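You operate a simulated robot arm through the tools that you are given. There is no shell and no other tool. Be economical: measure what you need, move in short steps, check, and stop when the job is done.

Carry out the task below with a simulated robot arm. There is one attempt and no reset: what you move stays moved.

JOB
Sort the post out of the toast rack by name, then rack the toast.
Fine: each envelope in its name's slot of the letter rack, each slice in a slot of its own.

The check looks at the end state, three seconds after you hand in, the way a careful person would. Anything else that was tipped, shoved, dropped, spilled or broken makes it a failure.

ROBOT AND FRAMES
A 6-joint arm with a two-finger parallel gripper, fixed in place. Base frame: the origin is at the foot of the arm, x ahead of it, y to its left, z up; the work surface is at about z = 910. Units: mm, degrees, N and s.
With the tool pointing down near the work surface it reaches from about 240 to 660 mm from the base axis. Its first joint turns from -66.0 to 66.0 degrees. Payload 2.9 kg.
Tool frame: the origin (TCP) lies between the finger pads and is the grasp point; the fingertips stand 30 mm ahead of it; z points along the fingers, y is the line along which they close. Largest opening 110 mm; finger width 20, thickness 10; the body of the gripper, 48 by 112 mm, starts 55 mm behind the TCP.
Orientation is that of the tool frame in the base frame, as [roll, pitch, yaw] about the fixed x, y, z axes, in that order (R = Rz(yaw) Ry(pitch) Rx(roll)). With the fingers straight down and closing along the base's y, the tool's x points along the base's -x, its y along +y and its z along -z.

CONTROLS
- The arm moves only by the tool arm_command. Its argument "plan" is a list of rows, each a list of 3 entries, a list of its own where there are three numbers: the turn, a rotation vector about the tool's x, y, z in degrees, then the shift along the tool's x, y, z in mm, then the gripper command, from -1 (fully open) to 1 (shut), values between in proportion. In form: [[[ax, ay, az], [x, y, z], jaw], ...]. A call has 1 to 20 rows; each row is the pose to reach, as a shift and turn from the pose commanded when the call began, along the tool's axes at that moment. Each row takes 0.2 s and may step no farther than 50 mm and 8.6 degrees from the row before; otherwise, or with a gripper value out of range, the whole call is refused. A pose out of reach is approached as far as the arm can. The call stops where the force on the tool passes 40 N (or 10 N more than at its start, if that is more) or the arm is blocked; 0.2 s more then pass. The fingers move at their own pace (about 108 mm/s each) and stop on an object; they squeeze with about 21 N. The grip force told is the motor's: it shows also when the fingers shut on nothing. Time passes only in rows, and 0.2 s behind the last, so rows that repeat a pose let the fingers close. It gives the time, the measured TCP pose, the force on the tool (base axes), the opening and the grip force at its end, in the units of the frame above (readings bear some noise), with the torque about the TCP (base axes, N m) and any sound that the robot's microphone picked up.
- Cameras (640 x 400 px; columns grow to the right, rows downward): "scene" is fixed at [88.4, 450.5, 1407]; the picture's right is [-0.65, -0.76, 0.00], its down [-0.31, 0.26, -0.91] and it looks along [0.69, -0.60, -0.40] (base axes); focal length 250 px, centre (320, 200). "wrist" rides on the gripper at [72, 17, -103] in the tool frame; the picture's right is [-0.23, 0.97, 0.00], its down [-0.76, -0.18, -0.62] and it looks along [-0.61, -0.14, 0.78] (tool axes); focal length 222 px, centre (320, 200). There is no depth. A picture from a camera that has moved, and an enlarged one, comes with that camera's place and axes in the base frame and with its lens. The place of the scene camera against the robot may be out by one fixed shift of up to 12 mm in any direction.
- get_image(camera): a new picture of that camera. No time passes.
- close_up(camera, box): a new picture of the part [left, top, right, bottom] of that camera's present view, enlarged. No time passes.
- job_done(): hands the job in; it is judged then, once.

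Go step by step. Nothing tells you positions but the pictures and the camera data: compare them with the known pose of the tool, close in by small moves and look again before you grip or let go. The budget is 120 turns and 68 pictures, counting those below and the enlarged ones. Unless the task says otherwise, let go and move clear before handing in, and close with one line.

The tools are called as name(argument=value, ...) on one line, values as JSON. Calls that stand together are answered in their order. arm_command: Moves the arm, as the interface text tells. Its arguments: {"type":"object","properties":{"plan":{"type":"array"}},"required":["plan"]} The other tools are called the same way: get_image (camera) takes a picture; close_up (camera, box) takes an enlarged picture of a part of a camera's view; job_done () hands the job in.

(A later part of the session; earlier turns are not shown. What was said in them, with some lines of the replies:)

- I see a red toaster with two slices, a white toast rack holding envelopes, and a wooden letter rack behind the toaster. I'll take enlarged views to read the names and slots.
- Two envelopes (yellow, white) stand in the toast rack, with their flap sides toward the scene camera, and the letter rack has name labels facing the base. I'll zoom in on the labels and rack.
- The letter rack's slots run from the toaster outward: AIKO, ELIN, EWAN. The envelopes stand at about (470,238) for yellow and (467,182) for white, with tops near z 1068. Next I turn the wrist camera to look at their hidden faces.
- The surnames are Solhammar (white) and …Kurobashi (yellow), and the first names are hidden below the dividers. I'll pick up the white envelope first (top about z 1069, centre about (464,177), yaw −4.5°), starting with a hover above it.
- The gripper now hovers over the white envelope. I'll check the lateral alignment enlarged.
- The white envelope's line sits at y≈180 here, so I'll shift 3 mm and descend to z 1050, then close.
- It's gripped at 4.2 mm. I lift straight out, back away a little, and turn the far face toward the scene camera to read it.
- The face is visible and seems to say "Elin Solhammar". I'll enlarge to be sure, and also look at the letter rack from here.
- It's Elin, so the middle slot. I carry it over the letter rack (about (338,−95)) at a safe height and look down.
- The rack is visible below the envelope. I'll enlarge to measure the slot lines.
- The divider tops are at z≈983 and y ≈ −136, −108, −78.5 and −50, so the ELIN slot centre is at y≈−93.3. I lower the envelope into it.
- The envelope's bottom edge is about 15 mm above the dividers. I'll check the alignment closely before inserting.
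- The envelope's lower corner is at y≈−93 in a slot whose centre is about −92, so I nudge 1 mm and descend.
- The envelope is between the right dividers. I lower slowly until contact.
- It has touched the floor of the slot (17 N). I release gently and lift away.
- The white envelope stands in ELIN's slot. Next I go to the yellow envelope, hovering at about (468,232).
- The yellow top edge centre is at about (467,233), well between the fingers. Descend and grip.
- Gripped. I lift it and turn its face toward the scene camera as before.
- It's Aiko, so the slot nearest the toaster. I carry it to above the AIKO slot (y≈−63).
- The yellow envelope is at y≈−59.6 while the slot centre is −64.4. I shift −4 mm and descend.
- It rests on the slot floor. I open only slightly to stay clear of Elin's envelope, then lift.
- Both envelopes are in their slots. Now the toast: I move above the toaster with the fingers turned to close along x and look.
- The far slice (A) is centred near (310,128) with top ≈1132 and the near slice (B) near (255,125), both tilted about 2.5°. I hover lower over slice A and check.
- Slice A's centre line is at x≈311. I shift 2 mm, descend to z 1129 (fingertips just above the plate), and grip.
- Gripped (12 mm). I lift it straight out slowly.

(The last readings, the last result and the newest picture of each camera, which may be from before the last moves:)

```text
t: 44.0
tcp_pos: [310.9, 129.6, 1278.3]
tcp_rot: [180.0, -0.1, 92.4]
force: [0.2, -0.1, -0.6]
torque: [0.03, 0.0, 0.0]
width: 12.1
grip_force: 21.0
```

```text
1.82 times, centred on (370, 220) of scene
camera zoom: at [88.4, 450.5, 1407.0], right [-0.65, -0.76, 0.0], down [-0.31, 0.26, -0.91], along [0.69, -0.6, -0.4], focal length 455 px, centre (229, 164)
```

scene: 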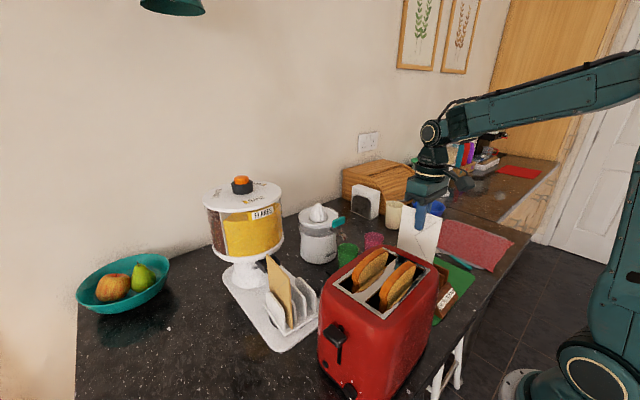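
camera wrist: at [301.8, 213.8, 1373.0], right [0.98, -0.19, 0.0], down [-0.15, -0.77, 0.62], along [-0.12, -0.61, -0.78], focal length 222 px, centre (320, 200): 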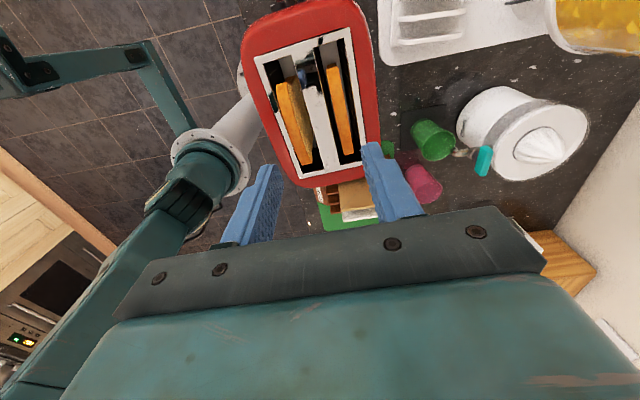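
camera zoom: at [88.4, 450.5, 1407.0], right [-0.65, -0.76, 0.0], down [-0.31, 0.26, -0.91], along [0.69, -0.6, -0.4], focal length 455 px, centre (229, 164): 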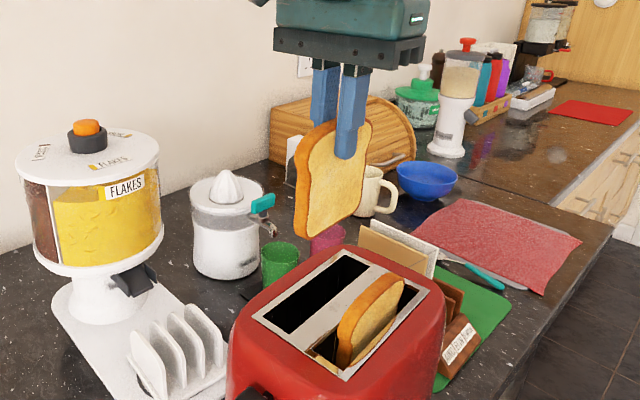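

Slice A is out, with its bottom about 93 mm below the TCP. I carry it, turned by 83°, to hover beside/above the toast rack and measure the slots.

arm_command(plan=[[[0, 0, -8.3], [10, 14, 0], 1], [[0, 0, -16.6], [20, 29, 0], 1], [[0, 0, -24.9], [30, 43, 0], 1], [[0, 0, -33.2], [40, 57, 0], 1], [[0, 0, -41.5], [50, 72, 0], 1], [[0, 0, -49.9], [60, 86, 0], 1], [[0, 0, -58.2], [70, 100, 0], 1], [[0, 0, -66.5], [80, 115, 0], 1], [[0, 0, -74.8], [90, 129, 0], 1], [[0, 0, -83.1], [99, 143, 0], 1], [[0, 0, -83.1], [99, 143, 0], 1]])

get_image(camera="wrist")

close_up(camera="wrist", box=[240, 0, 390, 150])

close_up(camera="scene", box=[220, 240, 350, 360])

```text
t: 46.4
tcp_pos: [450.4, 233.4, 1279.3]
tcp_rot: [179.9, -0.1, 175.7]
force: [0.9, 0.3, -0.6]
torque: [0.01, 0.05, 0.0]
width: 12.0
grip_force: 21.4
```

```text
27 pictures are left
camera wrist: at [379.1, 256.1, 1381.6], right [0.3, 0.95, 0.0], down [0.75, -0.24, 0.62], along [0.59, -0.19, -0.78], focal length 222 px, centre (320, 200)
```

wrist: 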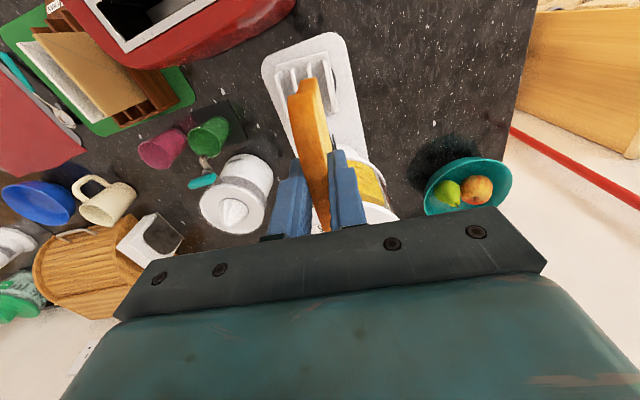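

```text
2.67 times, centred on (315, 75) of wrist
camera zoom: at [379.1, 256.1, 1381.6], right [0.3, 0.95, 0.0], down [0.75, -0.24, 0.62], along [0.59, -0.19, -0.78], focal length 592 px, centre (333, 533)
```

zoom: 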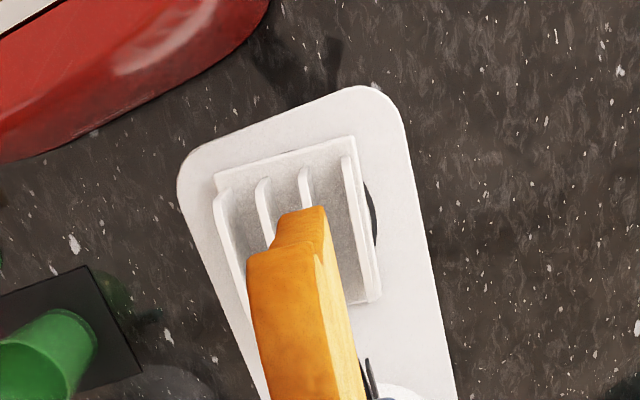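

```text
3.33 times, centred on (285, 300) of scene
camera zoom: at [88.5, 450.5, 1407.0], right [-0.65, -0.76, 0.0], down [-0.31, 0.26, -0.91], along [0.69, -0.6, -0.4], focal length 834 px, centre (437, -133)
```

zoom: 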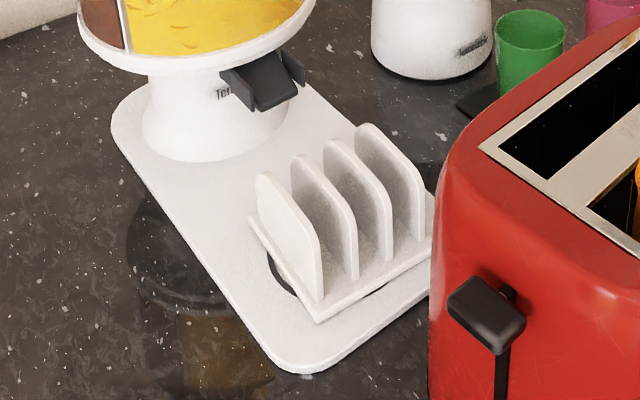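

The rack centre is near (462,207) at −4.2° with slot centres at y≈234 and ≈180 (at x 462). I take slice A to just above the +y slot and check.

arm_command(plan=[[[0, 0, 0], [-5, 1, 35], 1], [[0, 0, 0], [-9.5, 1.7, 70], 1], [[0, 0, 0], [-9.5, 1.7, 105], 1], [[0, 0, 0], [-9.5, 1.7, 140], 1], [[0, 0, 0], [-9.5, 1.7, 165], 1], [[0, 0, 0], [-9.5, 1.7, 176], 1], [[0, 0, 0], [-9.5, 1.7, 176], 1]])

close_up(camera="wrist", box=[230, 0, 400, 180])

close_up(camera="scene", box=[220, 220, 350, 340])

```text
t: 48.0
tcp_pos: [461.2, 233.7, 1102.9]
tcp_rot: [179.8, 0.0, 175.4]
force: [0.3, -0.5, 0.1]
torque: [-0.04, 0.0, 0.01]
width: 12.1
grip_force: 21.1
```

```text
2.22 times, centred on (315, 90) of wrist
camera zoom: at [388.7, 256.2, 1205.8], right [0.3, 0.95, 0.0], down [0.75, -0.24, 0.62], along [0.59, -0.19, -0.78], focal length 494 px, centre (331, 444)
```

zoom: 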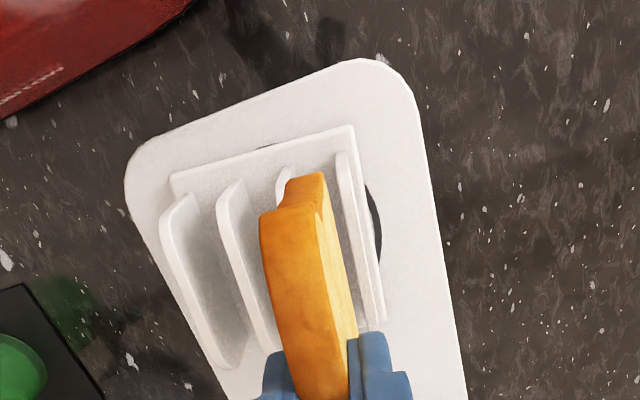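

```text
3.33 times, centred on (285, 280) of scene
camera zoom: at [88.4, 450.5, 1407.0], right [-0.65, -0.76, 0.0], down [-0.31, 0.26, -0.91], along [0.69, -0.6, -0.4], focal length 834 px, centre (437, -67)
```

zoom: 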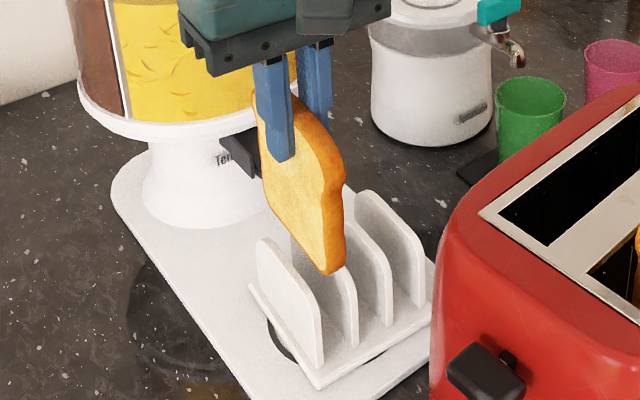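

The slice's bottom corner is centred over the slot. I descend with the fingertips staying just above the divider tops.

arm_command(plan=[[[0, 0, 0], [0, -0.5, 15], 1], [[0, 0, 0], [0, -0.5, 30], 1], [[0, 0, 0], [0, -0.5, 42], 1], [[0, 0, 0], [0, -0.5, 52], 1], [[0, 0, 0], [0, -0.5, 60], 1], [[0, 0, 0], [0, -0.5, 66], 1], [[0, 0, 0], [0, -0.5, 66], 1]])

close_up(camera="scene", box=[220, 220, 350, 340])

```text
t: 49.6
tcp_pos: [460.0, 235.1, 1036.3]
tcp_rot: [180.0, 0.0, 175.4]
force: [0.0, 0.5, -0.4]
torque: [-0.02, 0.01, -0.01]
width: 12.2
grip_force: 21.2
```

```text
3.33 times, centred on (285, 280) of scene
camera zoom: at [88.4, 450.5, 1407.0], right [-0.65, -0.76, 0.0], down [-0.31, 0.26, -0.91], along [0.69, -0.6, -0.4], focal length 834 px, centre (437, -67)
```

zoom: 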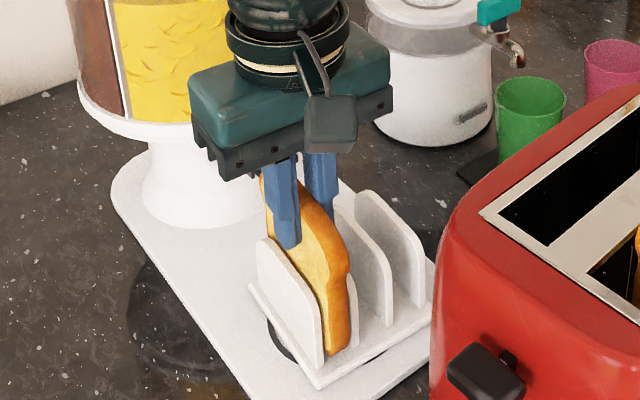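

The slice is in its slot and nearly down. I lower a few millimetres more.

arm_command(plan=[[[0, 0, 0], [0, 0, 2], 1], [[0, 0, 0], [0, 0, 4], 1], [[0, 0, 0], [0, 0, 6], 1], [[0, 0, 0], [0, 0, 6], 1]])

```text
t: 50.6
tcp_pos: [460.3, 234.2, 1029.4]
tcp_rot: [179.9, 0.0, 175.5]
force: [0.6, -0.7, -0.3]
torque: [0.0, 0.01, 0.04]
width: 12.1
grip_force: 21.2
```

arm_command(plan=[[[0, 0, 0], [0, 0, 1], 1], [[0, 0, 0], [0, 0, 2], 1], [[0, 0, 0], [0, 0, 3], 1], [[0, 0, 0], [0, 0, 3], 1]])

close_up(camera="scene", box=[260, 260, 330, 340])

```text
t: 51.6
tcp_pos: [459.0, 234.1, 1027.5]
tcp_rot: [179.7, 0.1, 175.5]
force: [-3.5, -0.7, 13.2]
torque: [-0.02, 0.46, 0.0]
width: 12.1
grip_force: 21.0
```

```text
5.00 times, centred on (295, 300) of scene
camera zoom: at [88.2, 450.4, 1407.1], right [-0.65, -0.76, 0.0], down [-0.31, 0.26, -0.92], along [0.69, -0.6, -0.4], focal length 1250 px, centre (445, -300)
```

zoom: 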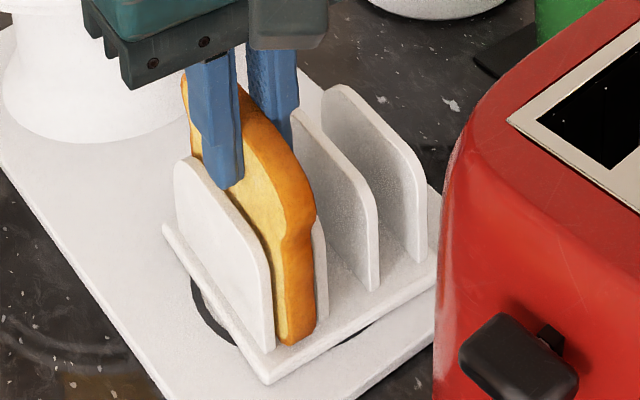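

It has touched the rack floor. I back off 1 mm, release, and lift away.

arm_command(plan=[[[0, 0, 0], [0, 0, -1], 1], [[0, 0, 0], [0, 0, -1], 0.75], [[0, 0, 0], [0, 0, -1], 0.6], [[0, 0, 0], [0, 0, -1], 0.6], [[0, 0, 0], [0, 0, -12], 0.6], [[0, 0, 0], [0, 0, -35], 0.6], [[0, 0, 0], [0, 0, -80], 0.5], [[0, 0, 0], [0, 0, -125], 0.4], [[0, 0, 0], [0, 0, -170], 0.3], [[0, 0, 0], [0, 0, -220], 0.3], [[0, 0, 0], [0, 0, -240], 0.3]])

close_up(camera="wrist", box=[240, 0, 390, 180])

close_up(camera="scene", box=[220, 220, 450, 380])

```text
t: 54.0
tcp_pos: [458.3, 234.3, 1267.1]
tcp_rot: [179.8, -0.1, 175.6]
force: [0.2, 0.3, -0.3]
torque: [-0.02, -0.01, 0.04]
width: 38.6
grip_force: 0.1
```

```text
2.22 times, centred on (315, 90) of wrist
camera zoom: at [387.4, 257.7, 1369.3], right [0.3, 0.95, 0.0], down [0.75, -0.24, 0.62], along [0.59, -0.19, -0.78], focal length 494 px, centre (331, 444)
```

zoom: 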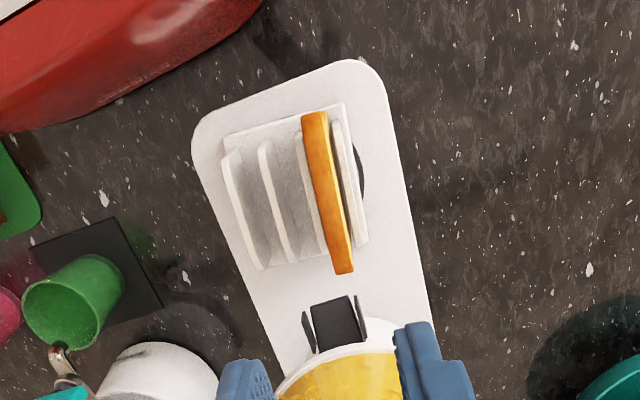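

```text
2.50 times, centred on (335, 300) of scene
camera zoom: at [88.4, 450.5, 1407.1], right [-0.65, -0.76, 0.0], down [-0.31, 0.26, -0.91], along [0.69, -0.6, -0.4], focal length 625 px, centre (282, -50)
```

zoom: 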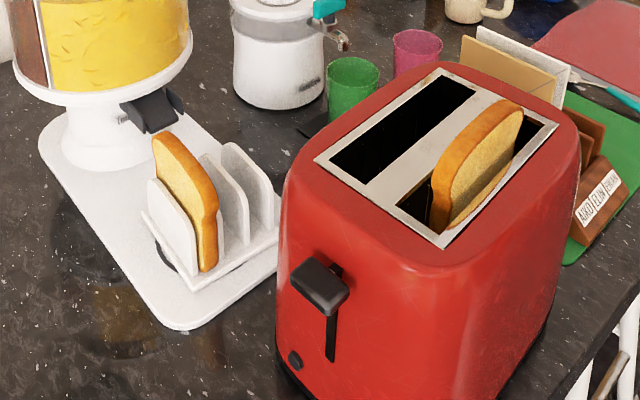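

Slice A stands in its own slot. I go back for slice B at about (256,125).

arm_command(plan=[[[0, 0, 7.5], [17.6, -11.3, 0], 0.3], [[0, 0, 15], [35, -22.6, 0], 0.3], [[0, 0, 22.6], [53, -34, 0], 0.3], [[0, 0, 30], [70, -45, 0], 0.3], [[0, 0, 37.7], [88, -56, 0], 0.3], [[0, 0, 45], [105, -68, 0], 0.3], [[0, 0, 53], [123, -79, 0], 0.3], [[0, 0, 60], [141, -90, 0], 0.3], [[0, 0, 68], [158, -102, 0], 0.3], [[0, 0, 75], [176, -113, 0], 0.3], [[0, 0, 83], [193.5, -124.3, 10], 0.3], [[0, 0, 83], [193.5, -124.3, 50], 0.3], [[0, 0, 83], [193.5, -124.3, 92], 0.3], [[0, 0, 83], [193.5, -124.3, 92], 0.3]])

close_up(camera="wrist", box=[200, 0, 440, 220])

```text
t: 57.0
tcp_pos: [256.8, 122.5, 1173.4]
tcp_rot: [-179.9, 0.0, 92.5]
force: [0.6, -0.6, -0.1]
torque: [-0.02, -0.01, -0.01]
width: 38.5
grip_force: 0.1
```

```text
1.82 times, centred on (320, 110) of wrist
camera zoom: at [269.3, 197.2, 1275.7], right [0.98, -0.18, 0.0], down [-0.14, -0.77, 0.62], along [-0.11, -0.61, -0.78], focal length 404 px, centre (320, 364)
```

zoom: 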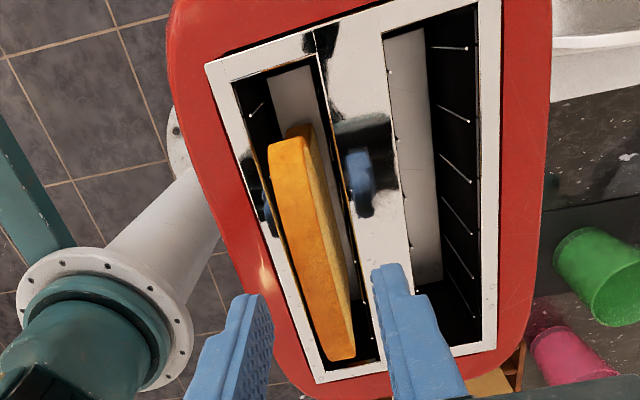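

Slice B is centred at (256,125.5), turned about 4°. I make a small correction, descend, and grip.

arm_command(plan=[[[0, 0, -1], [3, -0.5, 15], 0.3], [[0, 0, -1], [3, -0.5, 30], 0.3], [[0, 0, -1], [3, -0.5, 40], 0.3], [[0, 0, -1], [3, -0.5, 45.5], 0.3], [[0, 0, -1], [3, -0.5, 45.5], 0.6], [[0, 0, -1], [3, -0.5, 45.5], 1], [[0, 0, -1], [3, -0.5, 45.5], 1], [[0, 0, -1], [3, -0.5, 45.5], 1]])

```text
t: 58.8
tcp_pos: [257.4, 128.8, 1128.7]
tcp_rot: [180.0, -0.1, 93.5]
force: [-0.1, 0.3, 0.1]
torque: [0.01, 0.04, -0.03]
width: 12.1
grip_force: 20.4
```

Gripped. Lifting straight out.

arm_command(plan=[[[0, 0, 0], [0, 0, -8], 1], [[0, 0, 0], [0, 0, -20], 1], [[0, 0, 0], [0, 0, -35], 1], [[0, 0, 0], [0, 0, -55], 1], [[0, 0, 0], [0, 0, -80], 1], [[0, 0, 0], [0, 0, -105], 1], [[0, 0, 0], [0, 0, -130], 1], [[0, 0, 0], [0, 0, -150], 1], [[0, 0, 0], [0, 0, -150], 1]])

close_up(camera="scene", box=[290, 110, 450, 330])

```text
t: 60.8
tcp_pos: [255.5, 127.0, 1280.1]
tcp_rot: [180.0, -0.1, 93.5]
force: [1.3, 0.0, 0.1]
torque: [-0.02, -0.02, 0.0]
width: 12.3
grip_force: 21.2
```

```text
1.82 times, centred on (370, 220) of scene
camera zoom: at [88.4, 450.5, 1407.0], right [-0.65, -0.76, 0.0], down [-0.31, 0.26, -0.91], along [0.69, -0.6, -0.4], focal length 455 px, centre (229, 164)
```

zoom: 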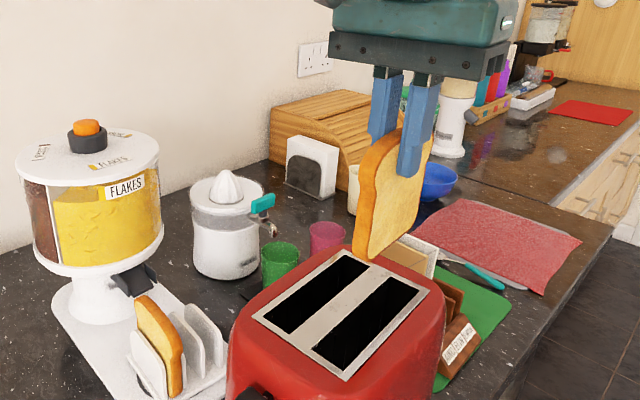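

Slice B is out. I carry it to above the −y slot (about (459,180)).

arm_command(plan=[[[0, 0, -7.5], [3.7, 18.8, 0], 1], [[0, 0, -15], [7.4, 37.5, 0], 1], [[0, 0, -22.4], [11, 56, 0], 1], [[0, 0, -29.9], [14.7, 75, 0], 1], [[0, 0, -37.3], [18.4, 94, 0], 1], [[0, 0, -44.8], [22, 112.5, 0], 1], [[0, 0, -52.2], [25.8, 131, 0], 1], [[0, 0, -59.7], [29.5, 150, 0], 1], [[0, 0, -67.2], [33, 169, 0], 1], [[0, 0, -74.6], [36.8, 187.5, 0], 1], [[0, 0, -82.1], [40.5, 206.3, 0], 1], [[0, 0, -82.1], [40.5, 206.3, 40], 1], [[0, 0, -82.1], [40.5, 206.3, 80], 1], [[0, 0, -82.1], [40.5, 206.3, 120], 1], [[0, 0, -82.1], [40.5, 206.3, 150], 1], [[0, 0, -82.1], [40.5, 206.3, 176], 1], [[0, 0, -82.1], [40.5, 206.3, 176], 1]])

close_up(camera="wrist", box=[230, 0, 400, 180])

close_up(camera="scene", box=[220, 220, 350, 340])

```text
t: 64.4
tcp_pos: [457.1, 181.2, 1102.7]
tcp_rot: [179.9, 0.0, 175.5]
force: [0.3, 0.0, -1.3]
torque: [0.0, 0.01, 0.04]
width: 12.0
grip_force: 20.8
```

```text
2.22 times, centred on (315, 90) of wrist
camera zoom: at [386.2, 203.6, 1205.6], right [0.3, 0.95, 0.0], down [0.75, -0.24, 0.62], along [0.59, -0.19, -0.78], focal length 494 px, centre (331, 444)
```

zoom: 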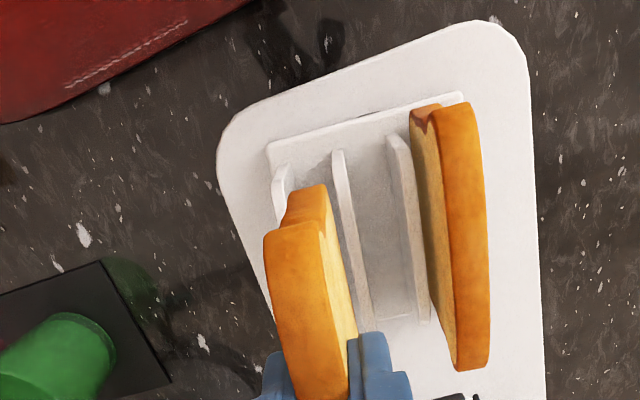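

```text
3.33 times, centred on (285, 280) of scene
camera zoom: at [88.4, 450.5, 1407.0], right [-0.65, -0.76, 0.0], down [-0.31, 0.26, -0.91], along [0.69, -0.6, -0.4], focal length 834 px, centre (437, -67)
```

zoom: 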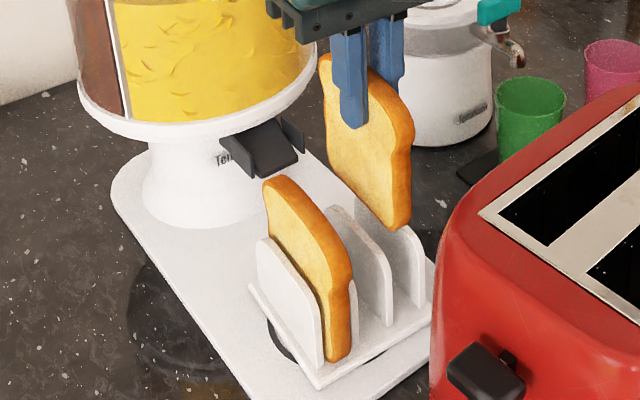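

Slice B is centred over the −y slot (184.3 vs 184.9). I descend.

arm_command(plan=[[[0, 0, 0], [0, 0.3, 15], 1], [[0, 0, 0], [0, 0.3, 30], 1], [[0, 0, 0], [0, 0.3, 42], 1], [[0, 0, 0], [0, 0.3, 52], 1], [[0, 0, 0], [0, 0.3, 60], 1], [[0, 0, 0], [0, 0.3, 66], 1], [[0, 0, 0], [0, 0.3, 70], 1], [[0, 0, 0], [0, 0.3, 73], 1], [[0, 0, 0], [0, 0.3, 73], 1]])

close_up(camera="scene", box=[240, 240, 340, 340])

```text
t: 66.4
tcp_pos: [459.9, 181.2, 1030.2]
tcp_rot: [179.9, 0.0, 175.5]
force: [0.0, 0.1, -0.3]
torque: [0.02, -0.03, 0.01]
width: 12.0
grip_force: 20.7
```

```text
4.00 times, centred on (290, 290) of scene
camera zoom: at [88.4, 450.5, 1407.0], right [-0.65, -0.76, 0.0], down [-0.31, 0.26, -0.91], along [0.69, -0.6, -0.4], focal length 1000 px, centre (440, -160)
```

zoom: 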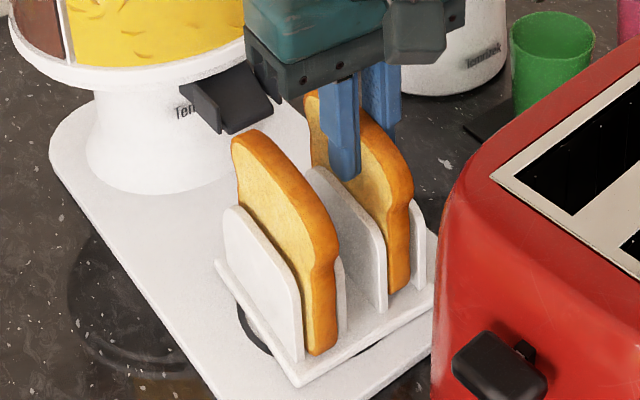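

It's in the slot, a couple of millimetres from the floor. Lower to contact.

arm_command(plan=[[[0, 0, 0], [0, 0, 1], 1], [[0, 0, 0], [0, 0, 2], 1], [[0, 0, 0], [0, 0, 2.5], 1], [[0, 0, 0], [0, 0, 2.5], 1]])

```text
t: 67.4
tcp_pos: [459.6, 181.3, 1027.1]
tcp_rot: [179.9, 0.0, 175.5]
force: [-0.1, 1.0, 0.1]
torque: [0.0, 0.01, 0.01]
width: 12.5
grip_force: 20.8
```

arm_command(plan=[[[0, 0, 0], [0, 0, 0.8], 1], [[0, 0, 0], [0, 0, 1.6], 1], [[0, 0, 0], [0, 0, 1.6], 1]])

```text
t: 68.2
tcp_pos: [459.4, 179.5, 1025.3]
tcp_rot: [179.9, 0.0, 175.6]
force: [0.1, 0.0, 0.9]
torque: [-0.04, 0.03, -0.01]
width: 11.9
grip_force: 21.4
```

At most about a millimetre remains, so I release here and lift away.

arm_command(plan=[[[0, 0, 0], [0, 0, 0], 0.75], [[0, 0, 0], [0, 0, 0], 0.6], [[0, 0, 0], [0, 0, 0], 0.6], [[0, 0, 0], [0, 0, -12], 0.6], [[0, 0, 0], [0, 0, -35], 0.6], [[0, 0, 0], [0, 0, -80], 0.5], [[0, 0, 0], [0, 0, -125], 0.4], [[0, 0, 0], [0, 0, -170], 0.3], [[0, 0, 0], [0, 0, -220], 0.3], [[0, 0, 0], [20, 0, -260], 0.3]])

close_up(camera="scene", box=[220, 200, 490, 370])

get_image(camera="wrist")

```text
t: 70.4
tcp_pos: [440.0, 180.6, 1288.3]
tcp_rot: [179.8, -0.1, 175.7]
force: [-1.3, 0.7, 0.7]
torque: [0.02, -0.01, -0.01]
width: 38.4
grip_force: 0.1
```

```text
2.35 times, centred on (355, 285) of scene
camera zoom: at [88.5, 450.5, 1407.0], right [-0.65, -0.76, 0.0], down [-0.31, 0.26, -0.91], along [0.69, -0.6, -0.4], focal length 588 px, centre (238, 0)
```

zoom: 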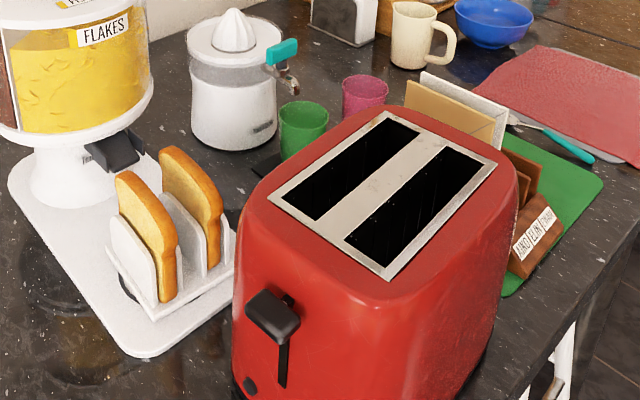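

```text
12 pictures are left
camera wrist: at [368.5, 204.2, 1390.4], right [0.3, 0.95, 0.0], down [0.75, -0.24, 0.62], along [0.59, -0.19, -0.78], focal length 222 px, centre (320, 200)
```

wrist: 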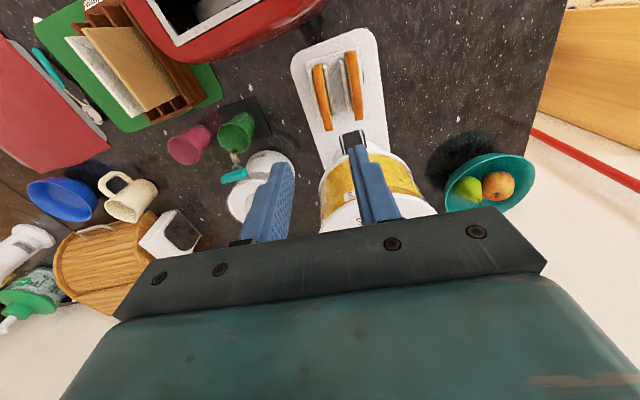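

Both slices stand in separate rack slots, both envelopes are in their named slots, and nothing else moved. Handing in.

job_done()

```text
The job is handed in.
```

The job is handed in: Aiko's and Elin's envelopes are in their slots of the letter rack, and the two slices of toast each stand in their own slot of the toast rack.
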